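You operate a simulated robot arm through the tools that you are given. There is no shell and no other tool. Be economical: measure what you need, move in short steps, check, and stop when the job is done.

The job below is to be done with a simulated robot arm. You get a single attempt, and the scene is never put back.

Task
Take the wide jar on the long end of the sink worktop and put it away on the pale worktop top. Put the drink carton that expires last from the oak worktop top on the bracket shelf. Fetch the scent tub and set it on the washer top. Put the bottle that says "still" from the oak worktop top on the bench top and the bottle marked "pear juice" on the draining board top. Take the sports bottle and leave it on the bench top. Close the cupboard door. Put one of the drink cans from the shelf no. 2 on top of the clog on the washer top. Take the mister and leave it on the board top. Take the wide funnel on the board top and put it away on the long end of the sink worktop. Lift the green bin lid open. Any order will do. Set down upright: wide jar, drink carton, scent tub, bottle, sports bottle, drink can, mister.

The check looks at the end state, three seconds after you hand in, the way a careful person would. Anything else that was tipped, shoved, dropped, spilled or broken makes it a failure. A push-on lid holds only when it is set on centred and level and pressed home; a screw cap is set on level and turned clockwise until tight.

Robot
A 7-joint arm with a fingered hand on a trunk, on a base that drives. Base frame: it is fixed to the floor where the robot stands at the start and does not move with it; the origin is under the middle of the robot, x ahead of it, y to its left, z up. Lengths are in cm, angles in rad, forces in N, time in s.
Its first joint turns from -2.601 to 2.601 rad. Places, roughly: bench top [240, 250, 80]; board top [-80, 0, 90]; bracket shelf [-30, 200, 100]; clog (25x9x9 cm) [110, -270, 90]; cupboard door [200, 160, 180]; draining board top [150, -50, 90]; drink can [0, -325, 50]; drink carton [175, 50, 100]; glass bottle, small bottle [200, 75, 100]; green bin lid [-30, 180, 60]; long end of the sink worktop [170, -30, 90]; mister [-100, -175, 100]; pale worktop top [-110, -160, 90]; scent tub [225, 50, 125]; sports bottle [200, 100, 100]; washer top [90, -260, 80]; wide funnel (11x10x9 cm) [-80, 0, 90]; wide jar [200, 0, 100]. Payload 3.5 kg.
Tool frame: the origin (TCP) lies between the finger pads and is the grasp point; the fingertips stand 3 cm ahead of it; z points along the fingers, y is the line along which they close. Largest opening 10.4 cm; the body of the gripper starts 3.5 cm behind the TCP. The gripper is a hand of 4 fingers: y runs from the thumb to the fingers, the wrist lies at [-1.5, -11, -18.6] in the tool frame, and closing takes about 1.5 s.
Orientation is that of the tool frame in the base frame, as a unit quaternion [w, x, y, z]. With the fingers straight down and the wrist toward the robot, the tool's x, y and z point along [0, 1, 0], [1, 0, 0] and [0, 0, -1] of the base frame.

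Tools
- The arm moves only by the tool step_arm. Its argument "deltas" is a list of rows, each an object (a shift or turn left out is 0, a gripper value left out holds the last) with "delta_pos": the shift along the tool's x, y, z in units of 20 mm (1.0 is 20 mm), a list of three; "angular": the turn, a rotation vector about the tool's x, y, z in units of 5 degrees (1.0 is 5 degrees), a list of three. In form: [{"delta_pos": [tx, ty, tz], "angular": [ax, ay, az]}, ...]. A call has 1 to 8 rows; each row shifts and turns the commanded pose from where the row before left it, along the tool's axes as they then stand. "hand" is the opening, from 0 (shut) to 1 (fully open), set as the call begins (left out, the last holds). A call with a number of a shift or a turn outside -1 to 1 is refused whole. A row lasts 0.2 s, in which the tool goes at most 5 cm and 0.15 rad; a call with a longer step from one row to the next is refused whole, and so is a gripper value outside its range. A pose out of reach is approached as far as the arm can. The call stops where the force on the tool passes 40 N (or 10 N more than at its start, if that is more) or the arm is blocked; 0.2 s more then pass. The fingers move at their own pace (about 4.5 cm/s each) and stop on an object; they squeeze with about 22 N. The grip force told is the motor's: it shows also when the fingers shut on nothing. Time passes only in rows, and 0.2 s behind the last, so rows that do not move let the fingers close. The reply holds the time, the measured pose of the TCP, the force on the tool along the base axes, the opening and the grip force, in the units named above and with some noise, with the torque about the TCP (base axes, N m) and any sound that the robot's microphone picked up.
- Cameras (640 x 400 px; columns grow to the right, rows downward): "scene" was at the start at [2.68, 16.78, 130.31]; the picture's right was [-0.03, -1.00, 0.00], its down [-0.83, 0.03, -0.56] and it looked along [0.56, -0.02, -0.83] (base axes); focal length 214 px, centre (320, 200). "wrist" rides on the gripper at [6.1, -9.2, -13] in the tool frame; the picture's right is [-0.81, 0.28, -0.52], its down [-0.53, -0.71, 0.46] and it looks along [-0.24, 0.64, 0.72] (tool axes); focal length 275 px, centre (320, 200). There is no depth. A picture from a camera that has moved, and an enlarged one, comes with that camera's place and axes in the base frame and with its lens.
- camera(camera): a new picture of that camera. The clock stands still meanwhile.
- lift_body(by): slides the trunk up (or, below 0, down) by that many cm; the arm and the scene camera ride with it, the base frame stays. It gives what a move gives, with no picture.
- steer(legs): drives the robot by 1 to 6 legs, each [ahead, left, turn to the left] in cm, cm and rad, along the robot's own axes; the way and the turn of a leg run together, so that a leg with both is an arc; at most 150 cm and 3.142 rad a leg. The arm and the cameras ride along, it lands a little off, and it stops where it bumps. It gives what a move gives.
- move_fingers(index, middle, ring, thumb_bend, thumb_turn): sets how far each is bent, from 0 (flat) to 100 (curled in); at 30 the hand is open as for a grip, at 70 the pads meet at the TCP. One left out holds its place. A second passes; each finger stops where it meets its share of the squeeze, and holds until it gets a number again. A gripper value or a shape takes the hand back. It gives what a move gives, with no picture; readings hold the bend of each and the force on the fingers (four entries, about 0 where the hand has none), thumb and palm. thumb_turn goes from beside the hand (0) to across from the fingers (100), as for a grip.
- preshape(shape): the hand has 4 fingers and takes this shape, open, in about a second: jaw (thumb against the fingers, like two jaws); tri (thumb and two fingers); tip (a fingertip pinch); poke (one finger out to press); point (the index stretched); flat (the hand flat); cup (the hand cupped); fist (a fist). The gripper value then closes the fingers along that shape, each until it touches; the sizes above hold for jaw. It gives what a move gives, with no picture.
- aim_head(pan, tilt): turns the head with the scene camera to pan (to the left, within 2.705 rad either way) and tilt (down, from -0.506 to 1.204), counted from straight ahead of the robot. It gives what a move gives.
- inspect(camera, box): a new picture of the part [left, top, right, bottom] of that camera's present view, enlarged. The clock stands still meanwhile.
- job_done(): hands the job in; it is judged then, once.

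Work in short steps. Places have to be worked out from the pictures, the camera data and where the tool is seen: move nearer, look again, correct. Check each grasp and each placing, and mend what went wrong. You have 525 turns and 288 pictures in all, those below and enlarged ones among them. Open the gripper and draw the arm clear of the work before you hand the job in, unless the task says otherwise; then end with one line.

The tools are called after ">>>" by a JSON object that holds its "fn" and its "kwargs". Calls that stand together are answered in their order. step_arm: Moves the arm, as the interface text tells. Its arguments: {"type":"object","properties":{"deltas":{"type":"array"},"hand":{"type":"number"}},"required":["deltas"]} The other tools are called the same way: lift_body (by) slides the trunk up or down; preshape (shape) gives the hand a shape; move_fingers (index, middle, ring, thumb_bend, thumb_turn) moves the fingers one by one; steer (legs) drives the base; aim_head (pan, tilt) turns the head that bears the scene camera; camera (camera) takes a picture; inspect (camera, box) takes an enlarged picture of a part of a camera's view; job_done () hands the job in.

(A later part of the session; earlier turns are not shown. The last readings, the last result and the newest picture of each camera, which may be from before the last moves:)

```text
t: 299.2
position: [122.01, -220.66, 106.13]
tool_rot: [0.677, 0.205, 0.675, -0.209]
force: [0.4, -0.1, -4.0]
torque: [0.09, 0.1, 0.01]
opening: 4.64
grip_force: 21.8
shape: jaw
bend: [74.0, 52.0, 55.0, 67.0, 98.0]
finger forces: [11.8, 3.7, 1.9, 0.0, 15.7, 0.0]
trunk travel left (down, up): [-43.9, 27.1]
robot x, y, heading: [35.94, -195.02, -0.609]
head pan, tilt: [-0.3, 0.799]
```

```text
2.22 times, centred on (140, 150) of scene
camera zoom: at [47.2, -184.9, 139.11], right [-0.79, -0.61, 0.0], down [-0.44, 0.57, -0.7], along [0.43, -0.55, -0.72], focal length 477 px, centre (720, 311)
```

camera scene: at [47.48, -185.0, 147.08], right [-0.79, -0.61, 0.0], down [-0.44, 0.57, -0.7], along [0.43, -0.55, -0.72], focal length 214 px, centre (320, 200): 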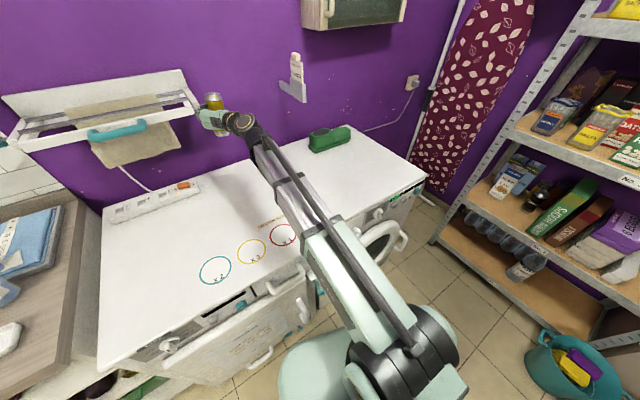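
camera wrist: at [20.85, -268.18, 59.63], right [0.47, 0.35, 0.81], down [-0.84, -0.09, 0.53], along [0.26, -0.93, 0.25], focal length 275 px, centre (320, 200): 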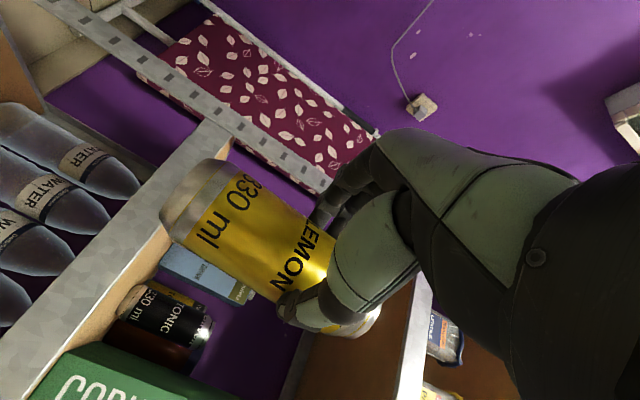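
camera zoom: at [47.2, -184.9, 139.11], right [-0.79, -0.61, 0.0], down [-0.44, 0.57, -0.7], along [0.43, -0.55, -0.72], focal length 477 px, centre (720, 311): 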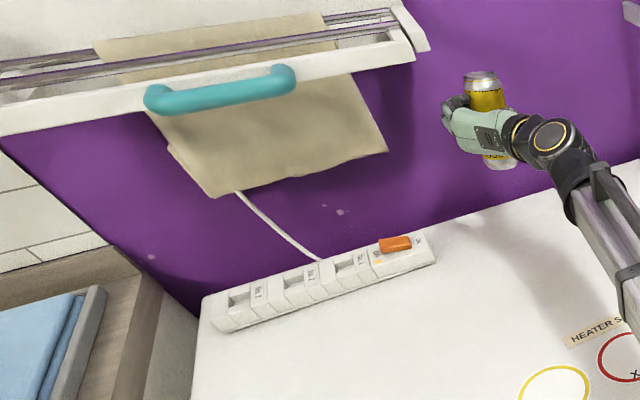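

The airer looks intact. Move right toward the clog and look.

>>> {"fn": "steer", "kwargs": {"legs": [[8, -28, 0]]}}

>>> {"fn": "camera", "kwargs": {"camera": "scene"}}

>>> {"fn": "camera", "kwargs": {"camera": "wrist"}}

```text
t: 301.2
position: [112.35, -248.47, 106.11]
tool_rot: [0.677, 0.204, 0.676, -0.208]
force: [-0.9, 0.0, -4.7]
torque: [0.07, 0.08, 0.03]
opening: 4.62
grip_force: 21.3
shape: jaw
bend: [74.0, 52.0, 55.0, 67.0, 98.0]
finger forces: [11.8, 3.8, 1.7, 0.0, 15.8, 0.0]
trunk travel left (down, up): [-43.9, 27.1]
robot x, y, heading: [26.5, -222.72, -0.606]
head pan, tilt: [-0.3, 0.799]
```

```text
164 pictures are left
camera scene: at [37.46, -212.75, 139.1], right [-0.79, -0.61, 0.0], down [-0.44, 0.57, -0.7], along [0.43, -0.55, -0.72], focal length 214 px, centre (320, 200)
```

scene: 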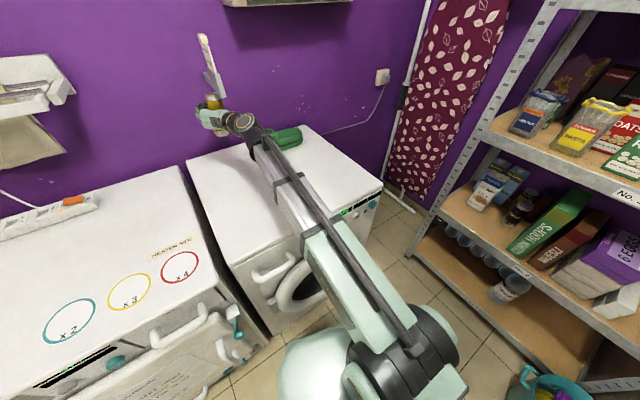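

```text
163 pictures are left
camera wrist: at [96.32, -248.79, 99.97], right [-0.27, 0.52, 0.81], down [-0.02, -0.84, 0.54], along [0.96, 0.13, 0.24], focal length 275 px, centre (320, 200)
```

wrist: 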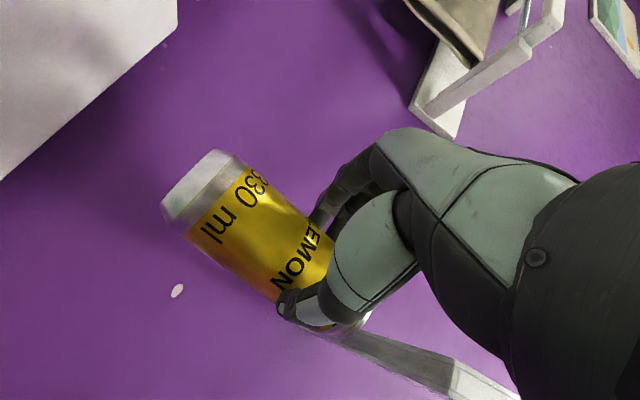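

>>> {"fn": "inspect", "kwargs": {"camera": "scene", "box": [180, 80, 340, 180]}}

```text
4.00 times, centred on (260, 130) of scene
camera zoom: at [37.46, -212.75, 139.1], right [-0.79, -0.61, 0.0], down [-0.44, 0.57, -0.7], along [0.43, -0.55, -0.72], focal length 858 px, centre (560, 480)
```

zoom: 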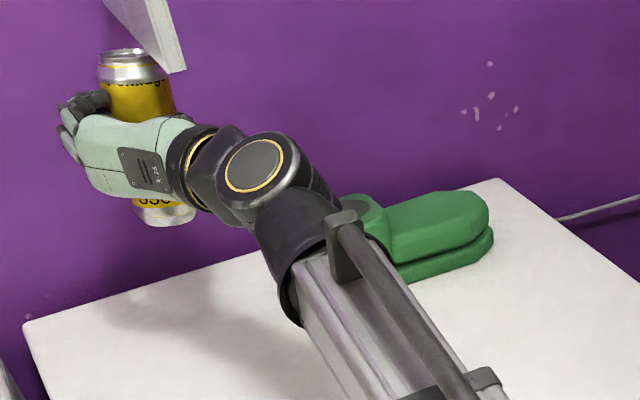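

A sign holder sticks out at about (108,-252.6,111), right beside the can. Back off first, then shift right and re-look.

>>> {"fn": "steer", "kwargs": {"legs": [[-22, 0, 0], [0, -22, 0]]}}

>>> {"fn": "aim_head", "kwargs": {"pan": 0.1, "tilt": 0.7}}

>>> {"fn": "camera", "kwargs": {"camera": "scene"}}

```text
t: 302.9
position: [94.6, -236.28, 106.02]
tool_rot: [0.676, 0.205, 0.676, -0.21]
force: [-0.4, 0.5, -2.9]
torque: [0.04, 0.1, -0.02]
opening: 4.62
grip_force: 22.1
shape: jaw
bend: [74.0, 52.0, 55.0, 67.0, 98.0]
finger forces: [11.8, 3.9, 1.6, 0.0, 15.7, 0.0]
trunk travel left (down, up): [-43.9, 27.1]
robot x, y, heading: [9.02, -210.59, -0.608]
head pan, tilt: [-0.3, 0.799]
stopped in leg 1: the robot was blocked; the commanded pose is now the measured one
```

```text
t: 303.8
position: [94.71, -236.22, 106.12]
tool_rot: [0.677, 0.205, 0.675, -0.209]
force: [0.5, 0.6, -4.5]
torque: [0.08, 0.1, 0.01]
opening: 4.61
grip_force: 22.7
shape: jaw
bend: [74.0, 52.0, 55.0, 67.0, 98.0]
finger forces: [11.7, 3.8, 1.6, 0.1, 15.7, 0.1]
trunk travel left (down, up): [-43.9, 27.1]
robot x, y, heading: [8.9, -210.52, -0.611]
head pan, tilt: [0.099, 0.7]
```

```text
161 pictures are left
camera scene: at [22.34, -198.28, 139.92], right [-0.49, -0.87, 0.0], down [-0.56, 0.32, -0.76], along [0.67, -0.37, -0.64], focal length 214 px, centre (320, 200)
```

scene: 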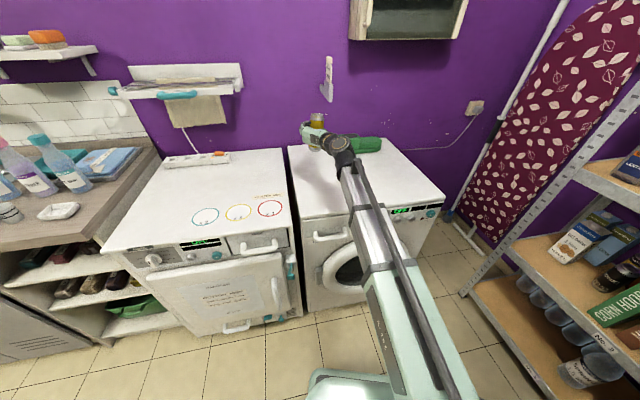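

Blocked behind; check what is there.

>>> {"fn": "aim_head", "kwargs": {"pan": -2.5, "tilt": 0.6}}

>>> {"fn": "camera", "kwargs": {"camera": "scene"}}

```text
t: 306.1
position: [94.58, -236.27, 106.13]
tool_rot: [0.677, 0.205, 0.675, -0.209]
force: [0.3, 0.2, -2.8]
torque: [0.05, 0.11, 0.0]
opening: 4.62
grip_force: 22.0
shape: jaw
bend: [74.0, 52.0, 55.0, 67.0, 98.0]
finger forces: [11.7, 3.7, 1.6, 0.1, 15.7, 0.1]
trunk travel left (down, up): [-43.9, 27.1]
robot x, y, heading: [8.74, -210.84, -0.606]
head pan, tilt: [-2.499, 0.6]
```

```text
160 pictures are left
camera scene: at [6.09, -194.42, 140.79], right [-0.03, 1.0, 0.0], down [0.56, 0.02, -0.83], along [-0.82, -0.03, -0.56], focal length 214 px, centre (320, 200)
```

scene: 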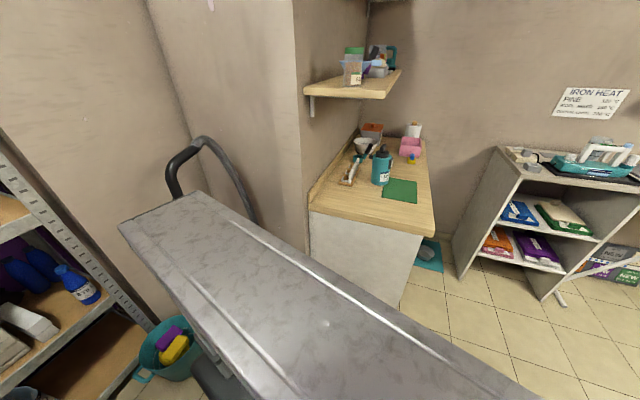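

It was fixed furniture behind. Now look closely at the clog top.

>>> {"fn": "steer", "kwargs": {"legs": [[0, -15, 0]]}}

>>> {"fn": "aim_head", "kwargs": {"pan": 0.1, "tilt": 0.7}}

>>> {"fn": "inspect", "kwargs": {"camera": "scene", "box": [240, 80, 440, 220]}}

```text
t: 307.5
position: [86.05, -248.24, 106.08]
tool_rot: [0.677, 0.205, 0.676, -0.208]
force: [0.3, 0.1, -3.1]
torque: [0.07, 0.1, 0.0]
opening: 4.63
grip_force: 21.9
shape: jaw
bend: [74.0, 52.0, 55.0, 68.0, 98.0]
finger forces: [11.8, 3.9, 1.7, 0.0, 15.8, 0.0]
trunk travel left (down, up): [-43.9, 27.1]
robot x, y, heading: [0.59, -222.63, -0.612]
head pan, tilt: [-2.499, 0.6]
```

```text
t: 309.8
position: [86.19, -248.28, 105.99]
tool_rot: [0.676, 0.205, 0.676, -0.209]
force: [0.2, -0.5, -3.2]
torque: [0.1, 0.1, -0.03]
opening: 4.6
grip_force: 21.6
shape: jaw
bend: [74.0, 52.0, 55.0, 68.0, 98.0]
finger forces: [11.9, 3.9, 1.7, 0.0, 15.8, 0.0]
trunk travel left (down, up): [-43.9, 27.1]
robot x, y, heading: [0.48, -222.91, -0.609]
head pan, tilt: [0.099, 0.7]
```

```text
2.86 times, centred on (340, 150) of scene
camera zoom: at [13.85, -210.41, 139.93], right [-0.49, -0.87, 0.0], down [-0.56, 0.31, -0.76], along [0.67, -0.37, -0.64], focal length 613 px, centre (263, 343)
```

zoom: 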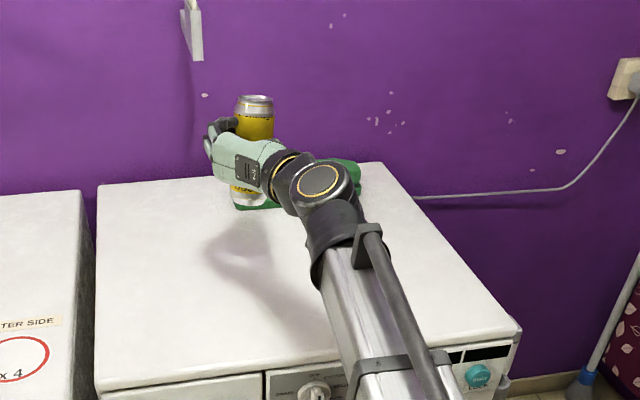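

The arm hides the clog. Swing left a bit to get a clear view from the head.

>>> {"fn": "lift_body", "kwargs": {"by": -4}}

>>> {"fn": "steer", "kwargs": {"legs": [[0, 0, 0.5]]}}

>>> {"fn": "aim_head", "kwargs": {"pan": -0.4, "tilt": 0.6}}

>>> {"fn": "camera", "kwargs": {"camera": "scene"}}

```text
t: 310.6
position: [86.11, -248.32, 102.12]
tool_rot: [0.677, 0.205, 0.676, -0.209]
force: [-0.2, 0.0, -2.7]
torque: [0.07, 0.09, -0.01]
opening: 4.63
grip_force: 22.5
shape: jaw
bend: [74.0, 52.0, 55.0, 68.0, 98.0]
finger forces: [11.8, 3.9, 1.6, 0.0, 15.8, 0.0]
trunk travel left (down, up): [-39.9, 31.1]
robot x, y, heading: [0.14, -222.92, -0.607]
head pan, tilt: [0.099, 0.7]
```

```text
t: 312.5
position: [87.84, -203.71, 102.1]
tool_rot: [0.708, 0.03, 0.705, -0.034]
force: [-0.5, -0.3, -3.4]
torque: [0.05, 0.13, -0.01]
opening: 4.58
grip_force: 22.2
shape: jaw
bend: [74.0, 52.0, 55.0, 68.0, 98.0]
finger forces: [11.9, 3.9, 1.3, 0.0, 15.5, 0.0]
trunk travel left (down, up): [-39.9, 31.1]
robot x, y, heading: [0.82, -223.15, -0.105]
head pan, tilt: [0.099, 0.7]
```

```text
t: 313.4
position: [87.8, -203.7, 102.11]
tool_rot: [0.708, 0.031, 0.705, -0.034]
force: [0.3, -0.2, -3.1]
torque: [-0.02, 0.1, 0.06]
opening: 4.58
grip_force: 22.5
shape: jaw
bend: [74.0, 52.0, 55.0, 68.0, 98.0]
finger forces: [12.0, 3.8, 1.4, 0.1, 15.5, 0.0]
trunk travel left (down, up): [-39.9, 31.1]
robot x, y, heading: [0.27, -222.94, -0.102]
head pan, tilt: [-0.4, 0.6]
```

```text
158 pictures are left
camera scene: at [5.46, -209.67, 136.79], right [-0.48, -0.88, 0.0], down [-0.49, 0.27, -0.82], along [0.72, -0.4, -0.57], focal length 214 px, centre (320, 200)
```

scene: 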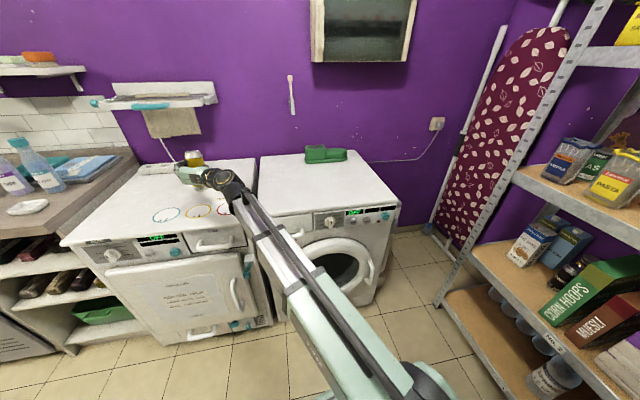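

>>> {"fn": "inspect", "kwargs": {"camera": "scene", "box": [290, 135, 362, 180]}}

```text
8.89 times, centred on (326, 158) of scene
camera zoom: at [5.46, -209.67, 136.79], right [-0.48, -0.88, 0.0], down [-0.49, 0.27, -0.82], along [0.72, -0.4, -0.57], focal length 1906 px, centre (267, 578)
```

zoom: 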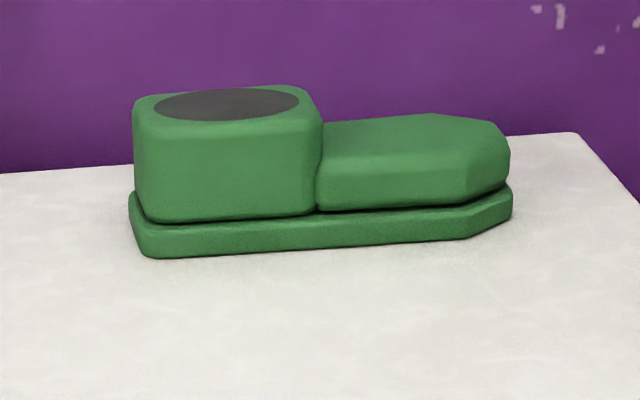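

The heel block has a flat dark disc on top, centre ≈(109,-264.3), z≈92.4. I'll put the can there. Turn back, raise 3 cm and advance 22.

>>> {"fn": "steer", "kwargs": {"legs": [[0, 0, -0.5]]}}

>>> {"fn": "lift_body", "kwargs": {"by": 3}}

>>> {"fn": "steer", "kwargs": {"legs": [[20, 0, 0]]}}

>>> {"fn": "aim_head", "kwargs": {"pan": 0.0, "tilt": 0.6}}

>>> {"fn": "inspect", "kwargs": {"camera": "scene", "box": [220, 80, 400, 210]}}

```text
t: 315.3
position: [85.84, -249.3, 102.09]
tool_rot: [0.676, 0.209, 0.674, -0.213]
force: [-0.4, -0.2, -3.9]
torque: [0.11, 0.07, 0.0]
opening: 4.57
grip_force: 22.2
shape: jaw
bend: [74.0, 52.0, 55.0, 68.0, 98.0]
finger forces: [11.9, 3.8, 1.0, 0.1, 15.3, 0.0]
trunk travel left (down, up): [-39.9, 31.1]
robot x, y, heading: [0.46, -222.39, -0.62]
head pan, tilt: [-0.4, 0.6]
```

```text
t: 316.0
position: [85.91, -249.15, 105.07]
tool_rot: [0.676, 0.209, 0.674, -0.213]
force: [0.3, -0.7, -4.1]
torque: [0.05, 0.05, 0.02]
opening: 4.56
grip_force: 22.0
shape: jaw
bend: [74.0, 52.0, 55.0, 68.0, 98.0]
finger forces: [11.9, 3.7, 1.0, 0.0, 15.2, 0.0]
trunk travel left (down, up): [-42.9, 28.1]
robot x, y, heading: [0.16, -222.72, -0.623]
head pan, tilt: [-0.4, 0.6]
```

```text
t: 317.6
position: [102.86, -260.84, 105.08]
tool_rot: [0.676, 0.207, 0.675, -0.211]
force: [-1.2, -1.2, -3.2]
torque: [0.04, 0.09, 0.02]
opening: 4.56
grip_force: 22.1
shape: jaw
bend: [74.0, 52.0, 55.0, 68.0, 98.0]
finger forces: [11.9, 3.8, 0.9, 0.0, 15.2, 0.0]
trunk travel left (down, up): [-42.9, 28.1]
robot x, y, heading: [17.0, -234.88, -0.618]
head pan, tilt: [-0.4, 0.6]
```

```text
t: 318.5
position: [102.74, -260.98, 104.97]
tool_rot: [0.676, 0.208, 0.675, -0.211]
force: [0.7, -0.7, -2.7]
torque: [0.08, 0.08, 0.0]
opening: 4.55
grip_force: 22.7
shape: jaw
bend: [74.0, 52.0, 55.0, 68.0, 98.0]
finger forces: [12.0, 3.8, 0.9, 0.1, 15.2, 0.0]
trunk travel left (down, up): [-42.9, 28.1]
robot x, y, heading: [17.27, -234.71, -0.62]
head pan, tilt: [0.0, 0.6]
```

```text
3.08 times, centred on (310, 145) of scene
camera zoom: at [30.63, -223.43, 139.79], right [-0.58, -0.82, 0.0], down [-0.46, 0.33, -0.82], along [0.67, -0.48, -0.57], focal length 660 px, centre (351, 369)
```

zoom: 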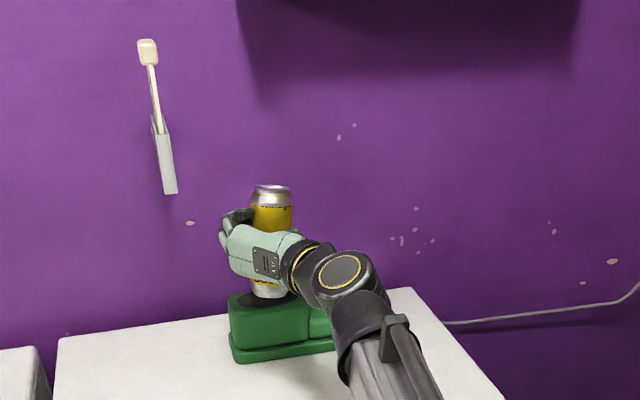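

Advance about 5 cm and 0.7 left, then check.

>>> {"fn": "step_arm", "kwargs": {"deltas": [{"delta_pos": [0, 0.12, 0.85]}, {"delta_pos": [0, 0.12, 0.85]}, {"delta_pos": [0, 0.12, 0.8]}]}}

>>> {"fn": "inspect", "kwargs": {"camera": "scene", "box": [240, 110, 360, 210]}}

```text
t: 319.3
position: [107.39, -263.32, 104.91]
tool_rot: [0.675, 0.209, 0.675, -0.211]
force: [-0.5, -0.9, -4.2]
torque: [0.06, 0.13, 0.02]
opening: 4.52
grip_force: 21.3
shape: jaw
bend: [74.0, 52.0, 56.0, 68.0, 98.0]
finger forces: [12.1, 3.7, 0.8, 0.0, 15.1, 0.0]
trunk travel left (down, up): [-42.9, 28.1]
robot x, y, heading: [17.07, -235.01, -0.617]
head pan, tilt: [0.0, 0.6]
```

```text
4.00 times, centred on (300, 160) of scene
camera zoom: at [30.64, -223.43, 139.79], right [-0.58, -0.82, 0.0], down [-0.46, 0.33, -0.82], along [0.67, -0.48, -0.57], focal length 858 px, centre (400, 360)
```

zoom: 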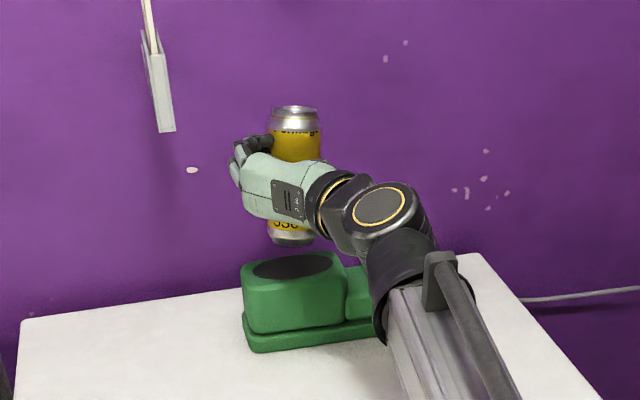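

The can base is above the disc; shift 0.6 right and lower.

>>> {"fn": "step_arm", "kwargs": {"deltas": [{"delta_pos": [0.3, -0.3, 0]}, {"delta_pos": [0.4, 0, 0]}, {"delta_pos": [0.4, 0, 0]}, {"delta_pos": [0.4, 0, 0]}]}}

>>> {"fn": "inspect", "kwargs": {"camera": "scene", "box": [240, 110, 360, 210]}}

```text
t: 320.3
position: [106.88, -263.52, 102.43]
tool_rot: [0.679, 0.207, 0.673, -0.211]
force: [-0.9, 6.7, 21.7]
torque: [-0.08, -0.67, 0.24]
opening: 4.56
grip_force: 22.7
shape: jaw
bend: [74.0, 51.0, 54.0, 68.0, 100.0]
finger forces: [13.9, 7.6, 4.2, 0.1, 14.8, 0.0]
trunk travel left (down, up): [-42.9, 28.1]
robot x, y, heading: [16.88, -234.73, -0.618]
head pan, tilt: [0.0, 0.6]
```

```text
4.00 times, centred on (300, 160) of scene
camera zoom: at [30.33, -223.24, 139.85], right [-0.58, -0.82, 0.0], down [-0.46, 0.33, -0.83], along [0.67, -0.48, -0.56], focal length 858 px, centre (400, 360)
```

zoom: 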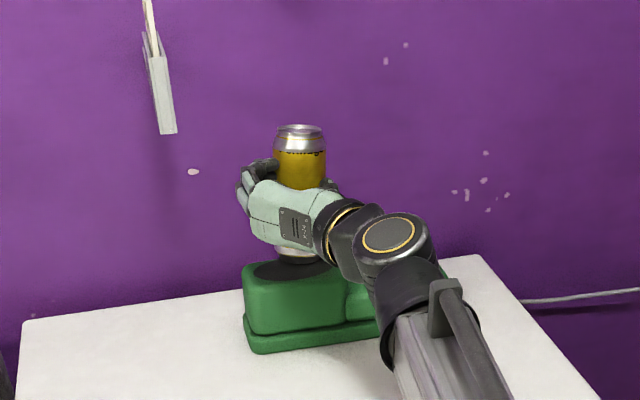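

>>> {"fn": "inspect", "kwargs": {"camera": "scene", "box": [290, 135, 350, 205]}}

>>> {"fn": "camera", "kwargs": {"camera": "wrist"}}

```text
5.71 times, centred on (320, 170) of scene
camera zoom: at [30.33, -223.24, 139.85], right [-0.58, -0.82, 0.0], down [-0.46, 0.33, -0.83], along [0.67, -0.48, -0.56], focal length 1226 px, centre (320, 371)
```

zoom: 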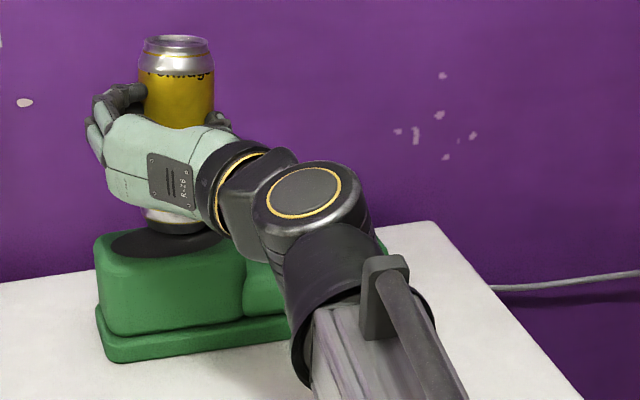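

```text
152 pictures are left
camera wrist: at [90.97, -263.74, 96.31], right [-0.28, 0.53, 0.81], down [-0.03, -0.84, 0.54], along [0.96, 0.12, 0.25], focal length 275 px, centre (320, 200)
```

wrist: 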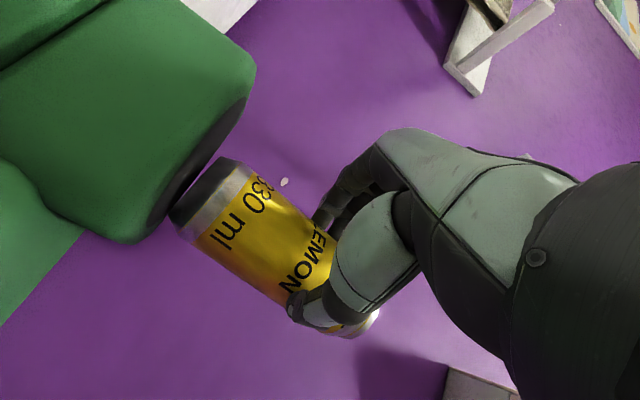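

The can is upright and resting, but ~1.5 cm behind and 1 cm right of the disc centre. Lift 1 cm, correct, and set down again.

>>> {"fn": "step_arm", "kwargs": {"deltas": [{"delta_pos": [-0.5, 0, 0]}, {"delta_pos": [0, 0.4, -0.65]}, {"delta_pos": [0.2, 0, 0]}, {"delta_pos": [0.15, 0, 0]}, {"delta_pos": [0.1, 0, 0]}, {"delta_pos": [0.1, 0, 0]}]}}

>>> {"fn": "inspect", "kwargs": {"camera": "scene", "box": [290, 135, 350, 205]}}

>>> {"fn": "camera", "kwargs": {"camera": "wrist"}}

```text
t: 321.7
position: [106.12, -262.1, 102.35]
tool_rot: [0.677, 0.206, 0.674, -0.212]
force: [-1.5, 6.6, 18.5]
torque: [-0.22, -0.63, 0.17]
opening: 4.51
grip_force: 21.5
shape: jaw
bend: [74.0, 51.0, 52.0, 68.0, 100.0]
finger forces: [12.3, 7.4, 4.9, 0.0, 15.0, 0.1]
trunk travel left (down, up): [-42.9, 28.1]
robot x, y, heading: [17.08, -234.53, -0.616]
head pan, tilt: [0.0, 0.6]
```

```text
5.71 times, centred on (320, 170) of scene
camera zoom: at [30.37, -223.26, 139.82], right [-0.58, -0.82, 0.0], down [-0.46, 0.33, -0.83], along [0.67, -0.48, -0.56], focal length 1226 px, centre (320, 371)
```

zoom: 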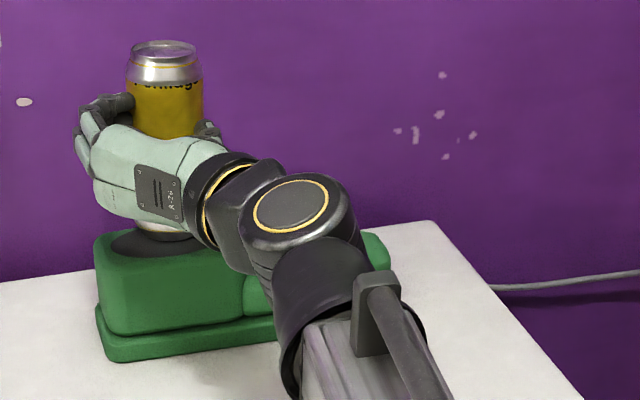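

```text
150 pictures are left
camera wrist: at [90.24, -262.39, 96.1], right [-0.27, 0.53, 0.81], down [-0.03, -0.84, 0.54], along [0.96, 0.12, 0.25], focal length 275 px, centre (320, 200)
```

wrist: 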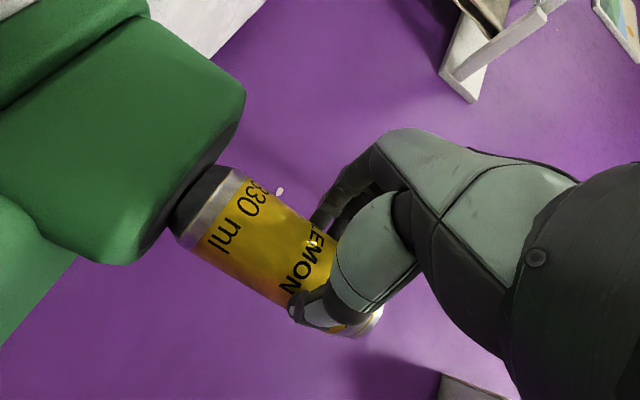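

Well centred and flat. Release, then withdraw straight back.

>>> {"fn": "step_arm", "kwargs": {"deltas": [{"delta_pos": [-0.1, 0, 0]}, {}]}}

>>> {"fn": "step_arm", "kwargs": {"deltas": [{}, {}, {}, {}, {}, {}], "hand": 0.9}}

>>> {"fn": "camera", "kwargs": {"camera": "wrist"}}

```text
t: 322.3
position: [106.22, -262.3, 102.37]
tool_rot: [0.676, 0.208, 0.674, -0.212]
force: [-0.7, 5.2, 15.2]
torque: [-0.04, -0.45, 0.18]
opening: 4.51
grip_force: 21.7
shape: jaw
bend: [74.0, 51.0, 53.0, 68.0, 100.0]
finger forces: [12.8, 7.0, 3.2, 0.1, 14.9, 0.0]
trunk travel left (down, up): [-42.9, 28.1]
robot x, y, heading: [16.88, -234.79, -0.618]
head pan, tilt: [0.0, 0.6]
```

```text
t: 323.7
position: [106.25, -262.39, 102.3]
tool_rot: [0.676, 0.207, 0.674, -0.213]
force: [0.0, -0.7, 0.2]
torque: [0.01, 0.0, 0.0]
opening: 9.36
grip_force: 0.1
shape: jaw
bend: [29.0, 32.0, 30.0, 35.0, 98.0]
finger forces: [0.1, 0.0, 0.0, 0.0, 0.0, 0.0]
trunk travel left (down, up): [-42.9, 28.1]
robot x, y, heading: [17.32, -234.58, -0.608]
head pan, tilt: [0.0, 0.6]
```

```text
149 pictures are left
camera wrist: at [90.39, -262.59, 96.08], right [-0.27, 0.53, 0.81], down [-0.03, -0.84, 0.54], along [0.96, 0.12, 0.24], focal length 275 px, centre (320, 200)
```

wrist: 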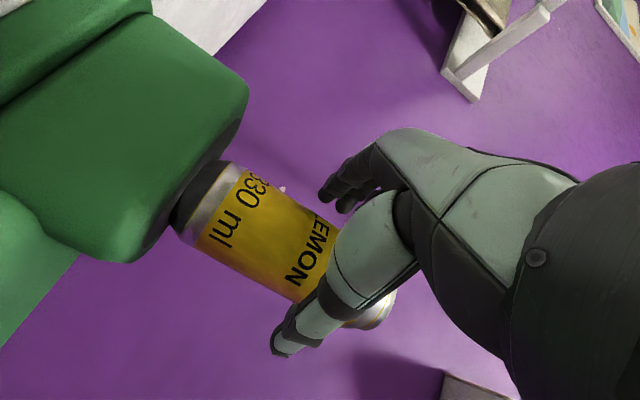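

Can is standing free. Withdraw 16 cm straight back and check.

>>> {"fn": "step_arm", "kwargs": {"deltas": [{"delta_pos": [0, 0, -1]}, {"delta_pos": [0, 0, -1]}, {"delta_pos": [0, 0, -1]}, {"delta_pos": [0, 0, -1]}, {"delta_pos": [0, 0, -1]}, {"delta_pos": [0, 0, -1]}, {"delta_pos": [0, 0, -1]}, {"delta_pos": [0, 0, -1]}]}}

>>> {"fn": "inspect", "kwargs": {"camera": "scene", "box": [240, 110, 360, 210]}}

```text
t: 325.5
position: [93.0, -253.47, 102.22]
tool_rot: [0.676, 0.207, 0.675, -0.212]
force: [0.2, 0.4, -0.4]
torque: [0.0, 0.0, 0.02]
opening: 9.34
grip_force: 0.0
shape: jaw
bend: [29.0, 32.0, 30.0, 35.0, 98.0]
finger forces: [0.1, 0.1, 0.1, 0.0, 0.0, 0.0]
trunk travel left (down, up): [-42.9, 28.1]
robot x, y, heading: [17.5, -234.74, -0.614]
head pan, tilt: [0.0, 0.6]
```

```text
4.00 times, centred on (300, 160) of scene
camera zoom: at [30.59, -223.41, 139.79], right [-0.58, -0.82, 0.0], down [-0.46, 0.33, -0.83], along [0.67, -0.48, -0.56], focal length 858 px, centre (400, 360)
```

zoom: 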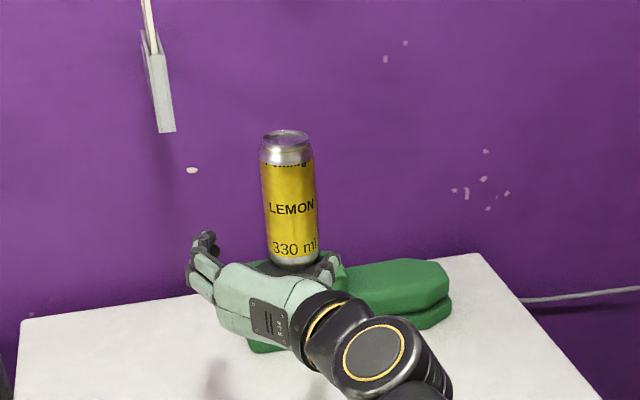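

Can stands on the clog. Next the mister (≈(-82,-169)) with the same side-grasp: drive to open floor, raise, and turn around to face it.

>>> {"fn": "steer", "kwargs": {"legs": [[-50, 92, 0]]}}

>>> {"fn": "lift_body", "kwargs": {"by": 28}}

>>> {"fn": "steer", "kwargs": {"legs": [[0, 0, -2.73]]}}

>>> {"fn": "aim_head", "kwargs": {"pan": 0.3, "tilt": 0.6}}

>>> {"fn": "camera", "kwargs": {"camera": "scene"}}

```text
t: 331.0
position: [106.48, -144.9, 102.3]
tool_rot: [0.678, 0.199, 0.677, -0.203]
force: [-0.3, 0.3, 0.5]
torque: [-0.01, 0.02, 0.01]
opening: 9.35
grip_force: 0.0
shape: jaw
bend: [29.0, 32.0, 30.0, 35.0, 98.0]
finger forces: [0.0, 0.1, 0.0, 0.0, 0.1, 0.0]
trunk travel left (down, up): [-42.9, 28.1]
robot x, y, heading: [30.05, -128.39, -0.592]
head pan, tilt: [0.0, 0.6]
```

```text
t: 333.9
position: [106.49, -144.97, 130.25]
tool_rot: [0.679, 0.2, 0.677, -0.204]
force: [-0.1, 0.2, 0.9]
torque: [-0.03, 0.02, 0.02]
opening: 9.34
grip_force: 0.1
shape: jaw
bend: [29.0, 32.0, 30.0, 35.0, 98.0]
finger forces: [0.0, 0.0, 0.1, 0.1, 0.0, 0.1]
trunk travel left (down, up): [-70.9, 0.1]
robot x, y, heading: [30.22, -128.43, -0.588]
head pan, tilt: [0.0, 0.6]
```

```text
t: 340.7
position: [-47.09, -141.4, 130.22]
tool_rot: [0.07, -0.703, 0.066, 0.705]
force: [0.8, 0.6, 0.1]
torque: [-0.01, 0.0, 0.01]
opening: 9.33
grip_force: 0.0
shape: jaw
bend: [29.0, 32.0, 30.0, 35.0, 98.0]
finger forces: [0.1, 0.0, 0.0, 0.1, 0.0, 0.1]
trunk travel left (down, up): [-70.9, 0.1]
robot x, y, heading: [30.14, -128.23, 2.94]
head pan, tilt: [0.0, 0.6]
```

```text
t: 341.5
position: [-47.02, -141.39, 130.28]
tool_rot: [0.07, -0.703, 0.066, 0.705]
force: [-0.3, -0.4, -0.3]
torque: [-0.01, -0.01, -0.01]
opening: 9.35
grip_force: 0.1
shape: jaw
bend: [29.0, 32.0, 30.0, 35.0, 98.0]
finger forces: [0.0, 0.0, 0.0, 0.0, 0.0, 0.0]
trunk travel left (down, up): [-70.9, 0.1]
robot x, y, heading: [29.99, -128.09, 2.937]
head pan, tilt: [0.3, 0.6]
```

```text
147 pictures are left
camera scene: at [22.25, -146.58, 167.79], right [-0.09, 1.0, 0.0], down [0.56, 0.05, -0.83], along [-0.82, -0.08, -0.56], focal length 214 px, centre (320, 200)
```

scene: 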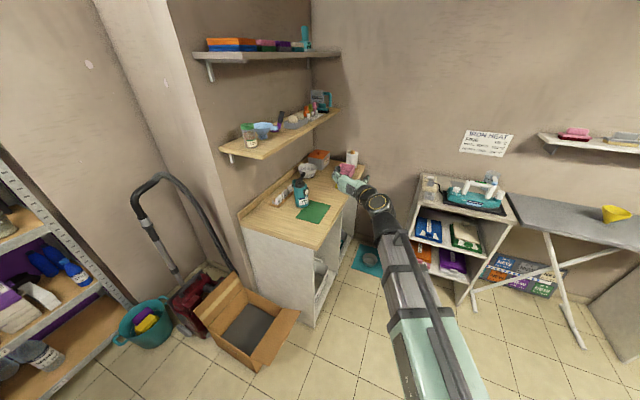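

>>> {"fn": "inspect", "kwargs": {"camera": "scene", "box": [230, 140, 390, 260]}}

```text
3.33 times, centred on (310, 200) of scene
camera zoom: at [22.25, -146.58, 167.79], right [-0.09, 1.0, 0.0], down [0.56, 0.05, -0.83], along [-0.82, -0.08, -0.56], focal length 715 px, centre (353, 200)
```

zoom: 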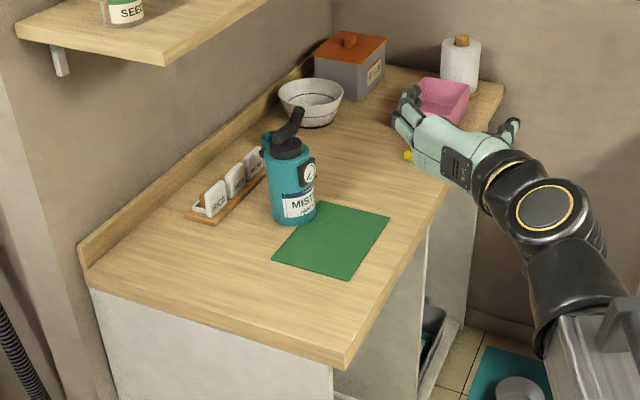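

Mister: teal body, black cap at z≈104, around (-85.5,-168.7). To keep the forearm clear of the worktop edge I'll pitch the hand 40° downward, shift left, and look.

>>> {"fn": "step_arm", "kwargs": {"deltas": [{"angular": [0, 1, 0]}, {"angular": [0, 1, 0]}, {"angular": [0, 1, 0]}, {"angular": [0, 1, 0]}, {"angular": [0, 1, 0]}, {"angular": [0, 1, 0]}, {"angular": [0, 1, 0]}, {"angular": [0, 1, 0]}], "hand": 1}}

>>> {"fn": "steer", "kwargs": {"legs": [[5, 34, 0]]}}

>>> {"fn": "camera", "kwargs": {"camera": "wrist"}}

>>> {"fn": "camera", "kwargs": {"camera": "scene"}}

```text
t: 343.3
position: [-47.04, -141.43, 130.25]
tool_rot: [-0.043, 0.902, -0.086, -0.42]
force: [0.6, -0.1, -0.1]
torque: [-0.01, 0.0, 0.0]
opening: 10.36
grip_force: 0.1
shape: jaw
bend: [30.0, 30.0, 30.0, 30.0, 98.0]
finger forces: [0.0, 0.0, 0.0, 0.0, 0.0, 0.0]
trunk travel left (down, up): [-70.9, 0.1]
robot x, y, heading: [29.99, -128.32, 2.932]
head pan, tilt: [0.3, 0.6]
```

```text
t: 345.6
position: [-58.66, -172.39, 130.41]
tool_rot: [-0.045, 0.901, -0.09, -0.422]
force: [16.9, 25.8, 1.1]
torque: [-0.39, 0.23, 0.4]
opening: 9.91
grip_force: 0.1
shape: jaw
bend: [30.0, 39.0, 36.0, 30.0, 98.0]
finger forces: [0.0, 19.9, 9.0, 0.0, 0.0, 0.0]
trunk travel left (down, up): [-70.9, 0.1]
robot x, y, heading: [18.37, -160.19, 2.925]
head pan, tilt: [0.3, 0.6]
```

```text
145 pictures are left
camera wrist: at [-43.18, -166.28, 134.06], right [-0.17, -0.25, 0.95], down [-0.54, 0.84, 0.12], along [-0.83, -0.49, -0.28], focal length 275 px, centre (320, 200)
```

wrist: 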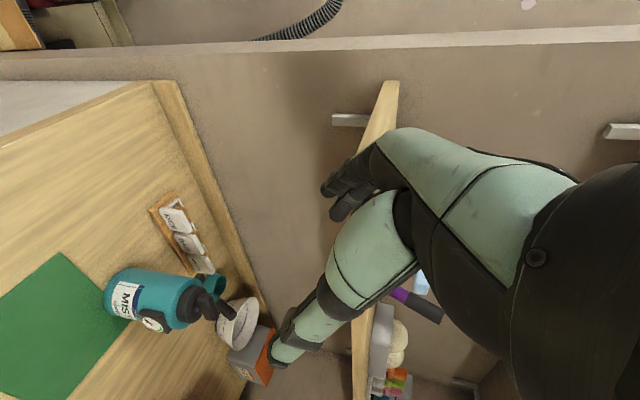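

```text
144 pictures are left
camera scene: at [10.57, -178.08, 167.86], right [-0.09, 1.0, 0.0], down [0.56, 0.05, -0.83], along [-0.82, -0.07, -0.56], focal length 214 px, centre (320, 200)
```

scene: 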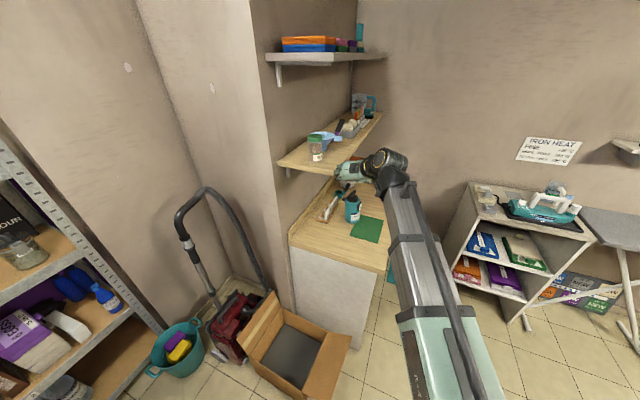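

The fingers touch the edge of a wall shelf. Back right 5 cm and lower.

>>> {"fn": "steer", "kwargs": {"legs": [[-3, -5, 0]]}}

>>> {"fn": "lift_body", "kwargs": {"by": -15}}

>>> {"fn": "camera", "kwargs": {"camera": "wrist"}}

>>> {"fn": "inspect", "kwargs": {"camera": "scene", "box": [260, 80, 420, 220]}}

```text
t: 346.5
position: [-54.9, -168.49, 130.31]
tool_rot: [-0.045, 0.901, -0.09, -0.423]
force: [1.0, 0.6, 0.0]
torque: [-0.02, 0.0, 0.01]
opening: 10.35
grip_force: 0.0
shape: jaw
bend: [30.0, 30.0, 30.0, 30.0, 98.0]
finger forces: [0.0, 0.0, 0.0, 0.0, 0.0, 0.0]
trunk travel left (down, up): [-70.9, 0.1]
robot x, y, heading: [21.82, -155.69, 2.931]
head pan, tilt: [0.3, 0.6]
```

```text
t: 348.3
position: [-55.05, -168.63, 115.27]
tool_rot: [-0.045, 0.901, -0.088, -0.422]
force: [0.1, -0.1, -0.1]
torque: [0.01, 0.0, 0.05]
opening: 10.36
grip_force: 0.0
shape: jaw
bend: [30.0, 30.0, 30.0, 30.0, 98.0]
finger forces: [0.1, 0.0, 0.0, 0.1, 0.0, 0.0]
trunk travel left (down, up): [-55.9, 15.1]
robot x, y, heading: [22.14, -156.09, 2.928]
head pan, tilt: [0.3, 0.6]
```

```text
143 pictures are left
camera wrist: at [-39.46, -162.41, 118.93], right [-0.17, -0.25, 0.95], down [-0.54, 0.84, 0.12], along [-0.83, -0.49, -0.28], focal length 275 px, centre (320, 200)
```

wrist: 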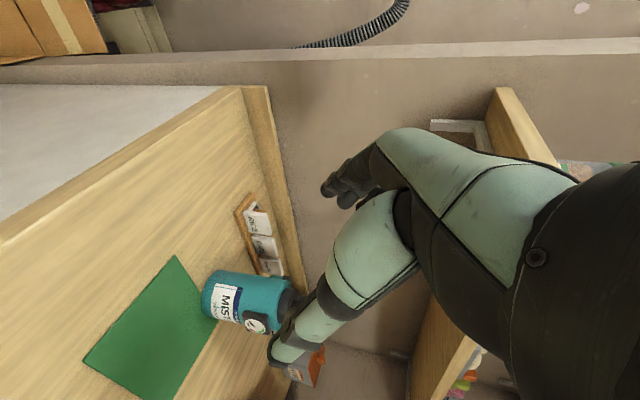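

```text
2.86 times, centred on (340, 150) of scene
camera zoom: at [14.22, -174.28, 152.8], right [-0.09, 1.0, 0.0], down [0.56, 0.05, -0.83], along [-0.82, -0.07, -0.56], focal length 613 px, centre (263, 343)
```

zoom: 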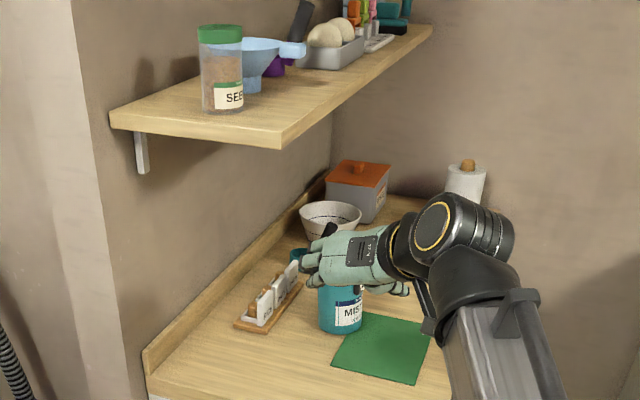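

Mister re-estimated: (-91,-168.3), base z≈86, cap centre z≈101.5. Drive 22 ahead, 7 left, then check.

>>> {"fn": "steer", "kwargs": {"legs": [[22, 7.3, 0]]}}

>>> {"fn": "camera", "kwargs": {"camera": "wrist"}}

>>> {"fn": "inspect", "kwargs": {"camera": "scene", "box": [260, 80, 420, 220]}}

```text
t: 350.0
position: [-78.21, -170.88, 115.25]
tool_rot: [-0.046, 0.901, -0.089, -0.422]
force: [0.6, -0.3, 0.2]
torque: [0.02, 0.01, -0.02]
opening: 10.35
grip_force: 0.1
shape: jaw
bend: [30.0, 30.0, 30.0, 30.0, 98.0]
finger forces: [0.1, 0.0, 0.1, 0.1, 0.0, 0.1]
trunk travel left (down, up): [-55.9, 15.1]
robot x, y, heading: [-1.01, -158.2, 2.925]
head pan, tilt: [0.3, 0.6]
```

```text
141 pictures are left
camera wrist: at [-62.69, -164.81, 118.89], right [-0.17, -0.25, 0.95], down [-0.53, 0.84, 0.12], along [-0.83, -0.49, -0.28], focal length 275 px, centre (320, 200)
```

wrist: 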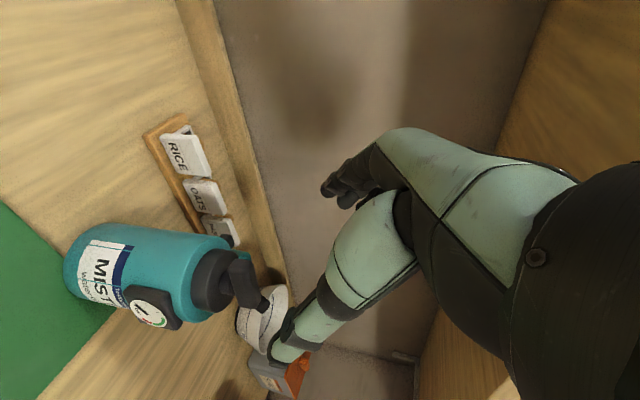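

```text
2.86 times, centred on (340, 150) of scene
camera zoom: at [-9.03, -176.75, 152.79], right [-0.09, 1.0, 0.0], down [0.56, 0.05, -0.82], along [-0.82, -0.07, -0.57], focal length 613 px, centre (263, 343)
```

zoom: 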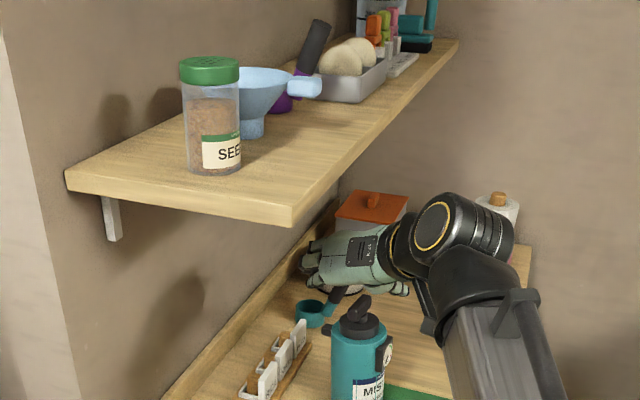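

Cap at (-87.4,-168.8,102.4). Move in along the tool axis, most of the way.

>>> {"fn": "step_arm", "kwargs": {"deltas": [{"delta_pos": [0.96, 0, 0]}, {"delta_pos": [0.96, 0, 0]}, {"delta_pos": [0, 0, 1]}, {"delta_pos": [0, 0, 1]}, {"delta_pos": [0, 0, 1]}, {"delta_pos": [0, 0, 1]}]}}

>>> {"fn": "camera", "kwargs": {"camera": "wrist"}}

>>> {"fn": "inspect", "kwargs": {"camera": "scene", "box": [260, 80, 420, 220]}}

```text
t: 351.4
position: [-81.76, -170.18, 107.09]
tool_rot: [-0.046, 0.901, -0.089, -0.422]
force: [0.0, -0.1, 0.6]
torque: [0.02, -0.01, 0.0]
opening: 10.38
grip_force: 0.1
shape: jaw
bend: [30.0, 30.0, 30.0, 30.0, 98.0]
finger forces: [0.1, 0.0, 0.0, 0.1, 0.1, 0.0]
trunk travel left (down, up): [-55.9, 15.1]
robot x, y, heading: [-1.26, -158.62, 2.931]
head pan, tilt: [0.3, 0.6]
```

```text
139 pictures are left
camera wrist: at [-66.13, -164.07, 110.81], right [-0.17, -0.25, 0.95], down [-0.53, 0.84, 0.12], along [-0.83, -0.49, -0.28], focal length 275 px, centre (320, 200)
```

wrist: 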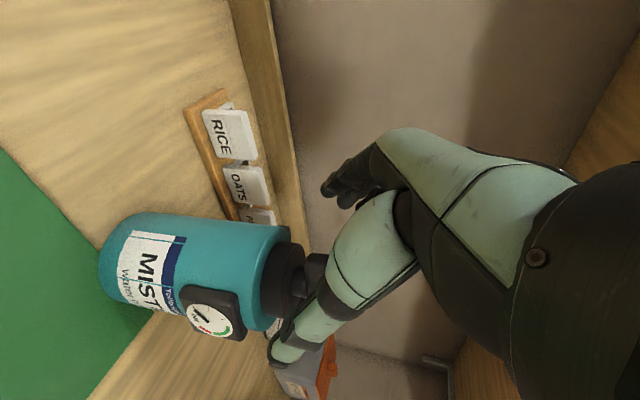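

```text
2.86 times, centred on (340, 150) of scene
camera zoom: at [-8.99, -176.74, 152.79], right [-0.09, 1.0, 0.0], down [0.56, 0.05, -0.82], along [-0.82, -0.07, -0.57], focal length 613 px, centre (263, 343)
```

zoom: 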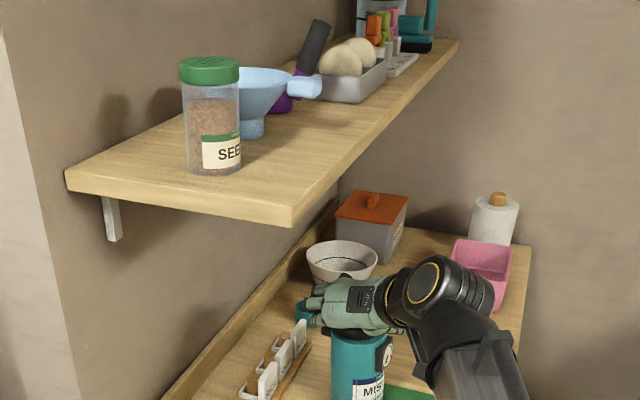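

>>> {"fn": "step_arm", "kwargs": {"deltas": [{"delta_pos": [0, 0, 0.8]}, {"delta_pos": [0, 0, 0.8]}, {"delta_pos": [0, 0, 0.8]}, {"delta_pos": [0, 0, 0.7]}]}}

>>> {"fn": "camera", "kwargs": {"camera": "wrist"}}

```text
t: 352.4
position: [-86.46, -169.06, 103.06]
tool_rot: [-0.045, 0.901, -0.09, -0.423]
force: [-0.4, 0.2, -0.5]
torque: [0.01, 0.02, -0.03]
opening: 10.37
grip_force: 0.1
shape: jaw
bend: [30.0, 30.0, 30.0, 30.0, 98.0]
finger forces: [0.1, 0.0, 0.0, 0.0, 0.0, 0.0]
trunk travel left (down, up): [-55.9, 15.1]
robot x, y, heading: [-1.1, -158.4, 2.932]
head pan, tilt: [0.3, 0.6]
```

```text
137 pictures are left
camera wrist: at [-70.9, -162.99, 106.78], right [-0.17, -0.25, 0.95], down [-0.53, 0.84, 0.12], along [-0.83, -0.49, -0.28], focal length 275 px, centre (320, 200)
```

wrist: 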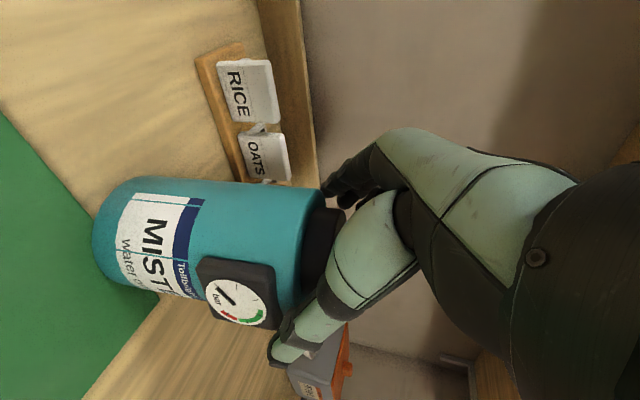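

Fingers straddle the cap. Close.

>>> {"fn": "step_arm", "kwargs": {"deltas": [{}, {}, {}, {}, {}, {}, {}, {}], "hand": 0}}

>>> {"fn": "camera", "kwargs": {"camera": "wrist"}}

```text
t: 354.2
position: [-86.31, -169.06, 103.16]
tool_rot: [-0.046, 0.901, -0.089, -0.423]
force: [1.7, 0.2, 3.1]
torque: [0.01, -0.01, -0.06]
opening: 7.53
grip_force: 21.6
shape: jaw
bend: [27.0, 44.0, 40.0, 50.0, 100.0]
finger forces: [12.2, 6.8, 0.0, 0.0, 16.8, 0.0]
trunk travel left (down, up): [-55.9, 15.1]
robot x, y, heading: [-1.27, -158.24, 2.929]
head pan, tilt: [0.3, 0.6]
```

```text
136 pictures are left
camera wrist: at [-70.82, -162.99, 106.84], right [-0.17, -0.25, 0.95], down [-0.53, 0.84, 0.12], along [-0.83, -0.49, -0.28], focal length 275 px, centre (320, 200)
```

wrist: 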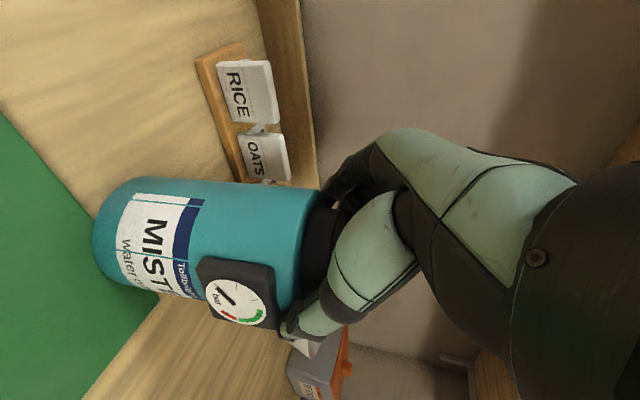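

Lift slowly and check.

>>> {"fn": "lift_body", "kwargs": {"by": 4}}

>>> {"fn": "camera", "kwargs": {"camera": "wrist"}}

```text
t: 355.1
position: [-86.56, -169.22, 107.08]
tool_rot: [-0.045, 0.901, -0.088, -0.422]
force: [0.0, 0.3, -6.5]
torque: [-0.01, -0.09, 0.0]
opening: 7.39
grip_force: 21.9
shape: jaw
bend: [27.0, 45.0, 40.0, 51.0, 97.0]
finger forces: [12.9, 5.2, 0.0, 0.0, 18.3, 0.0]
trunk travel left (down, up): [-59.9, 11.1]
robot x, y, heading: [-0.89, -158.16, 2.933]
head pan, tilt: [0.3, 0.6]
```

```text
135 pictures are left
camera wrist: at [-70.92, -163.01, 110.75], right [-0.18, -0.25, 0.95], down [-0.53, 0.84, 0.12], along [-0.83, -0.49, -0.28], focal length 275 px, centre (320, 200)
```

wrist: 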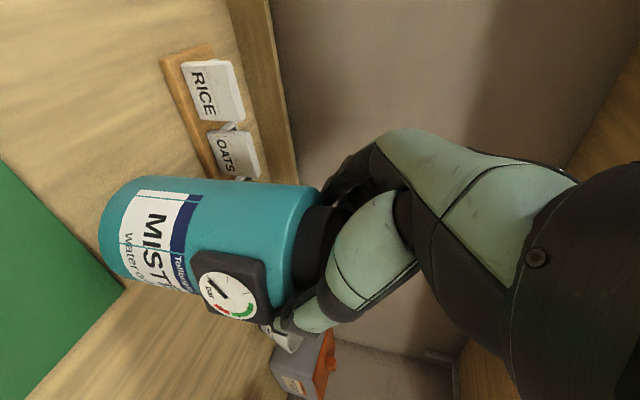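

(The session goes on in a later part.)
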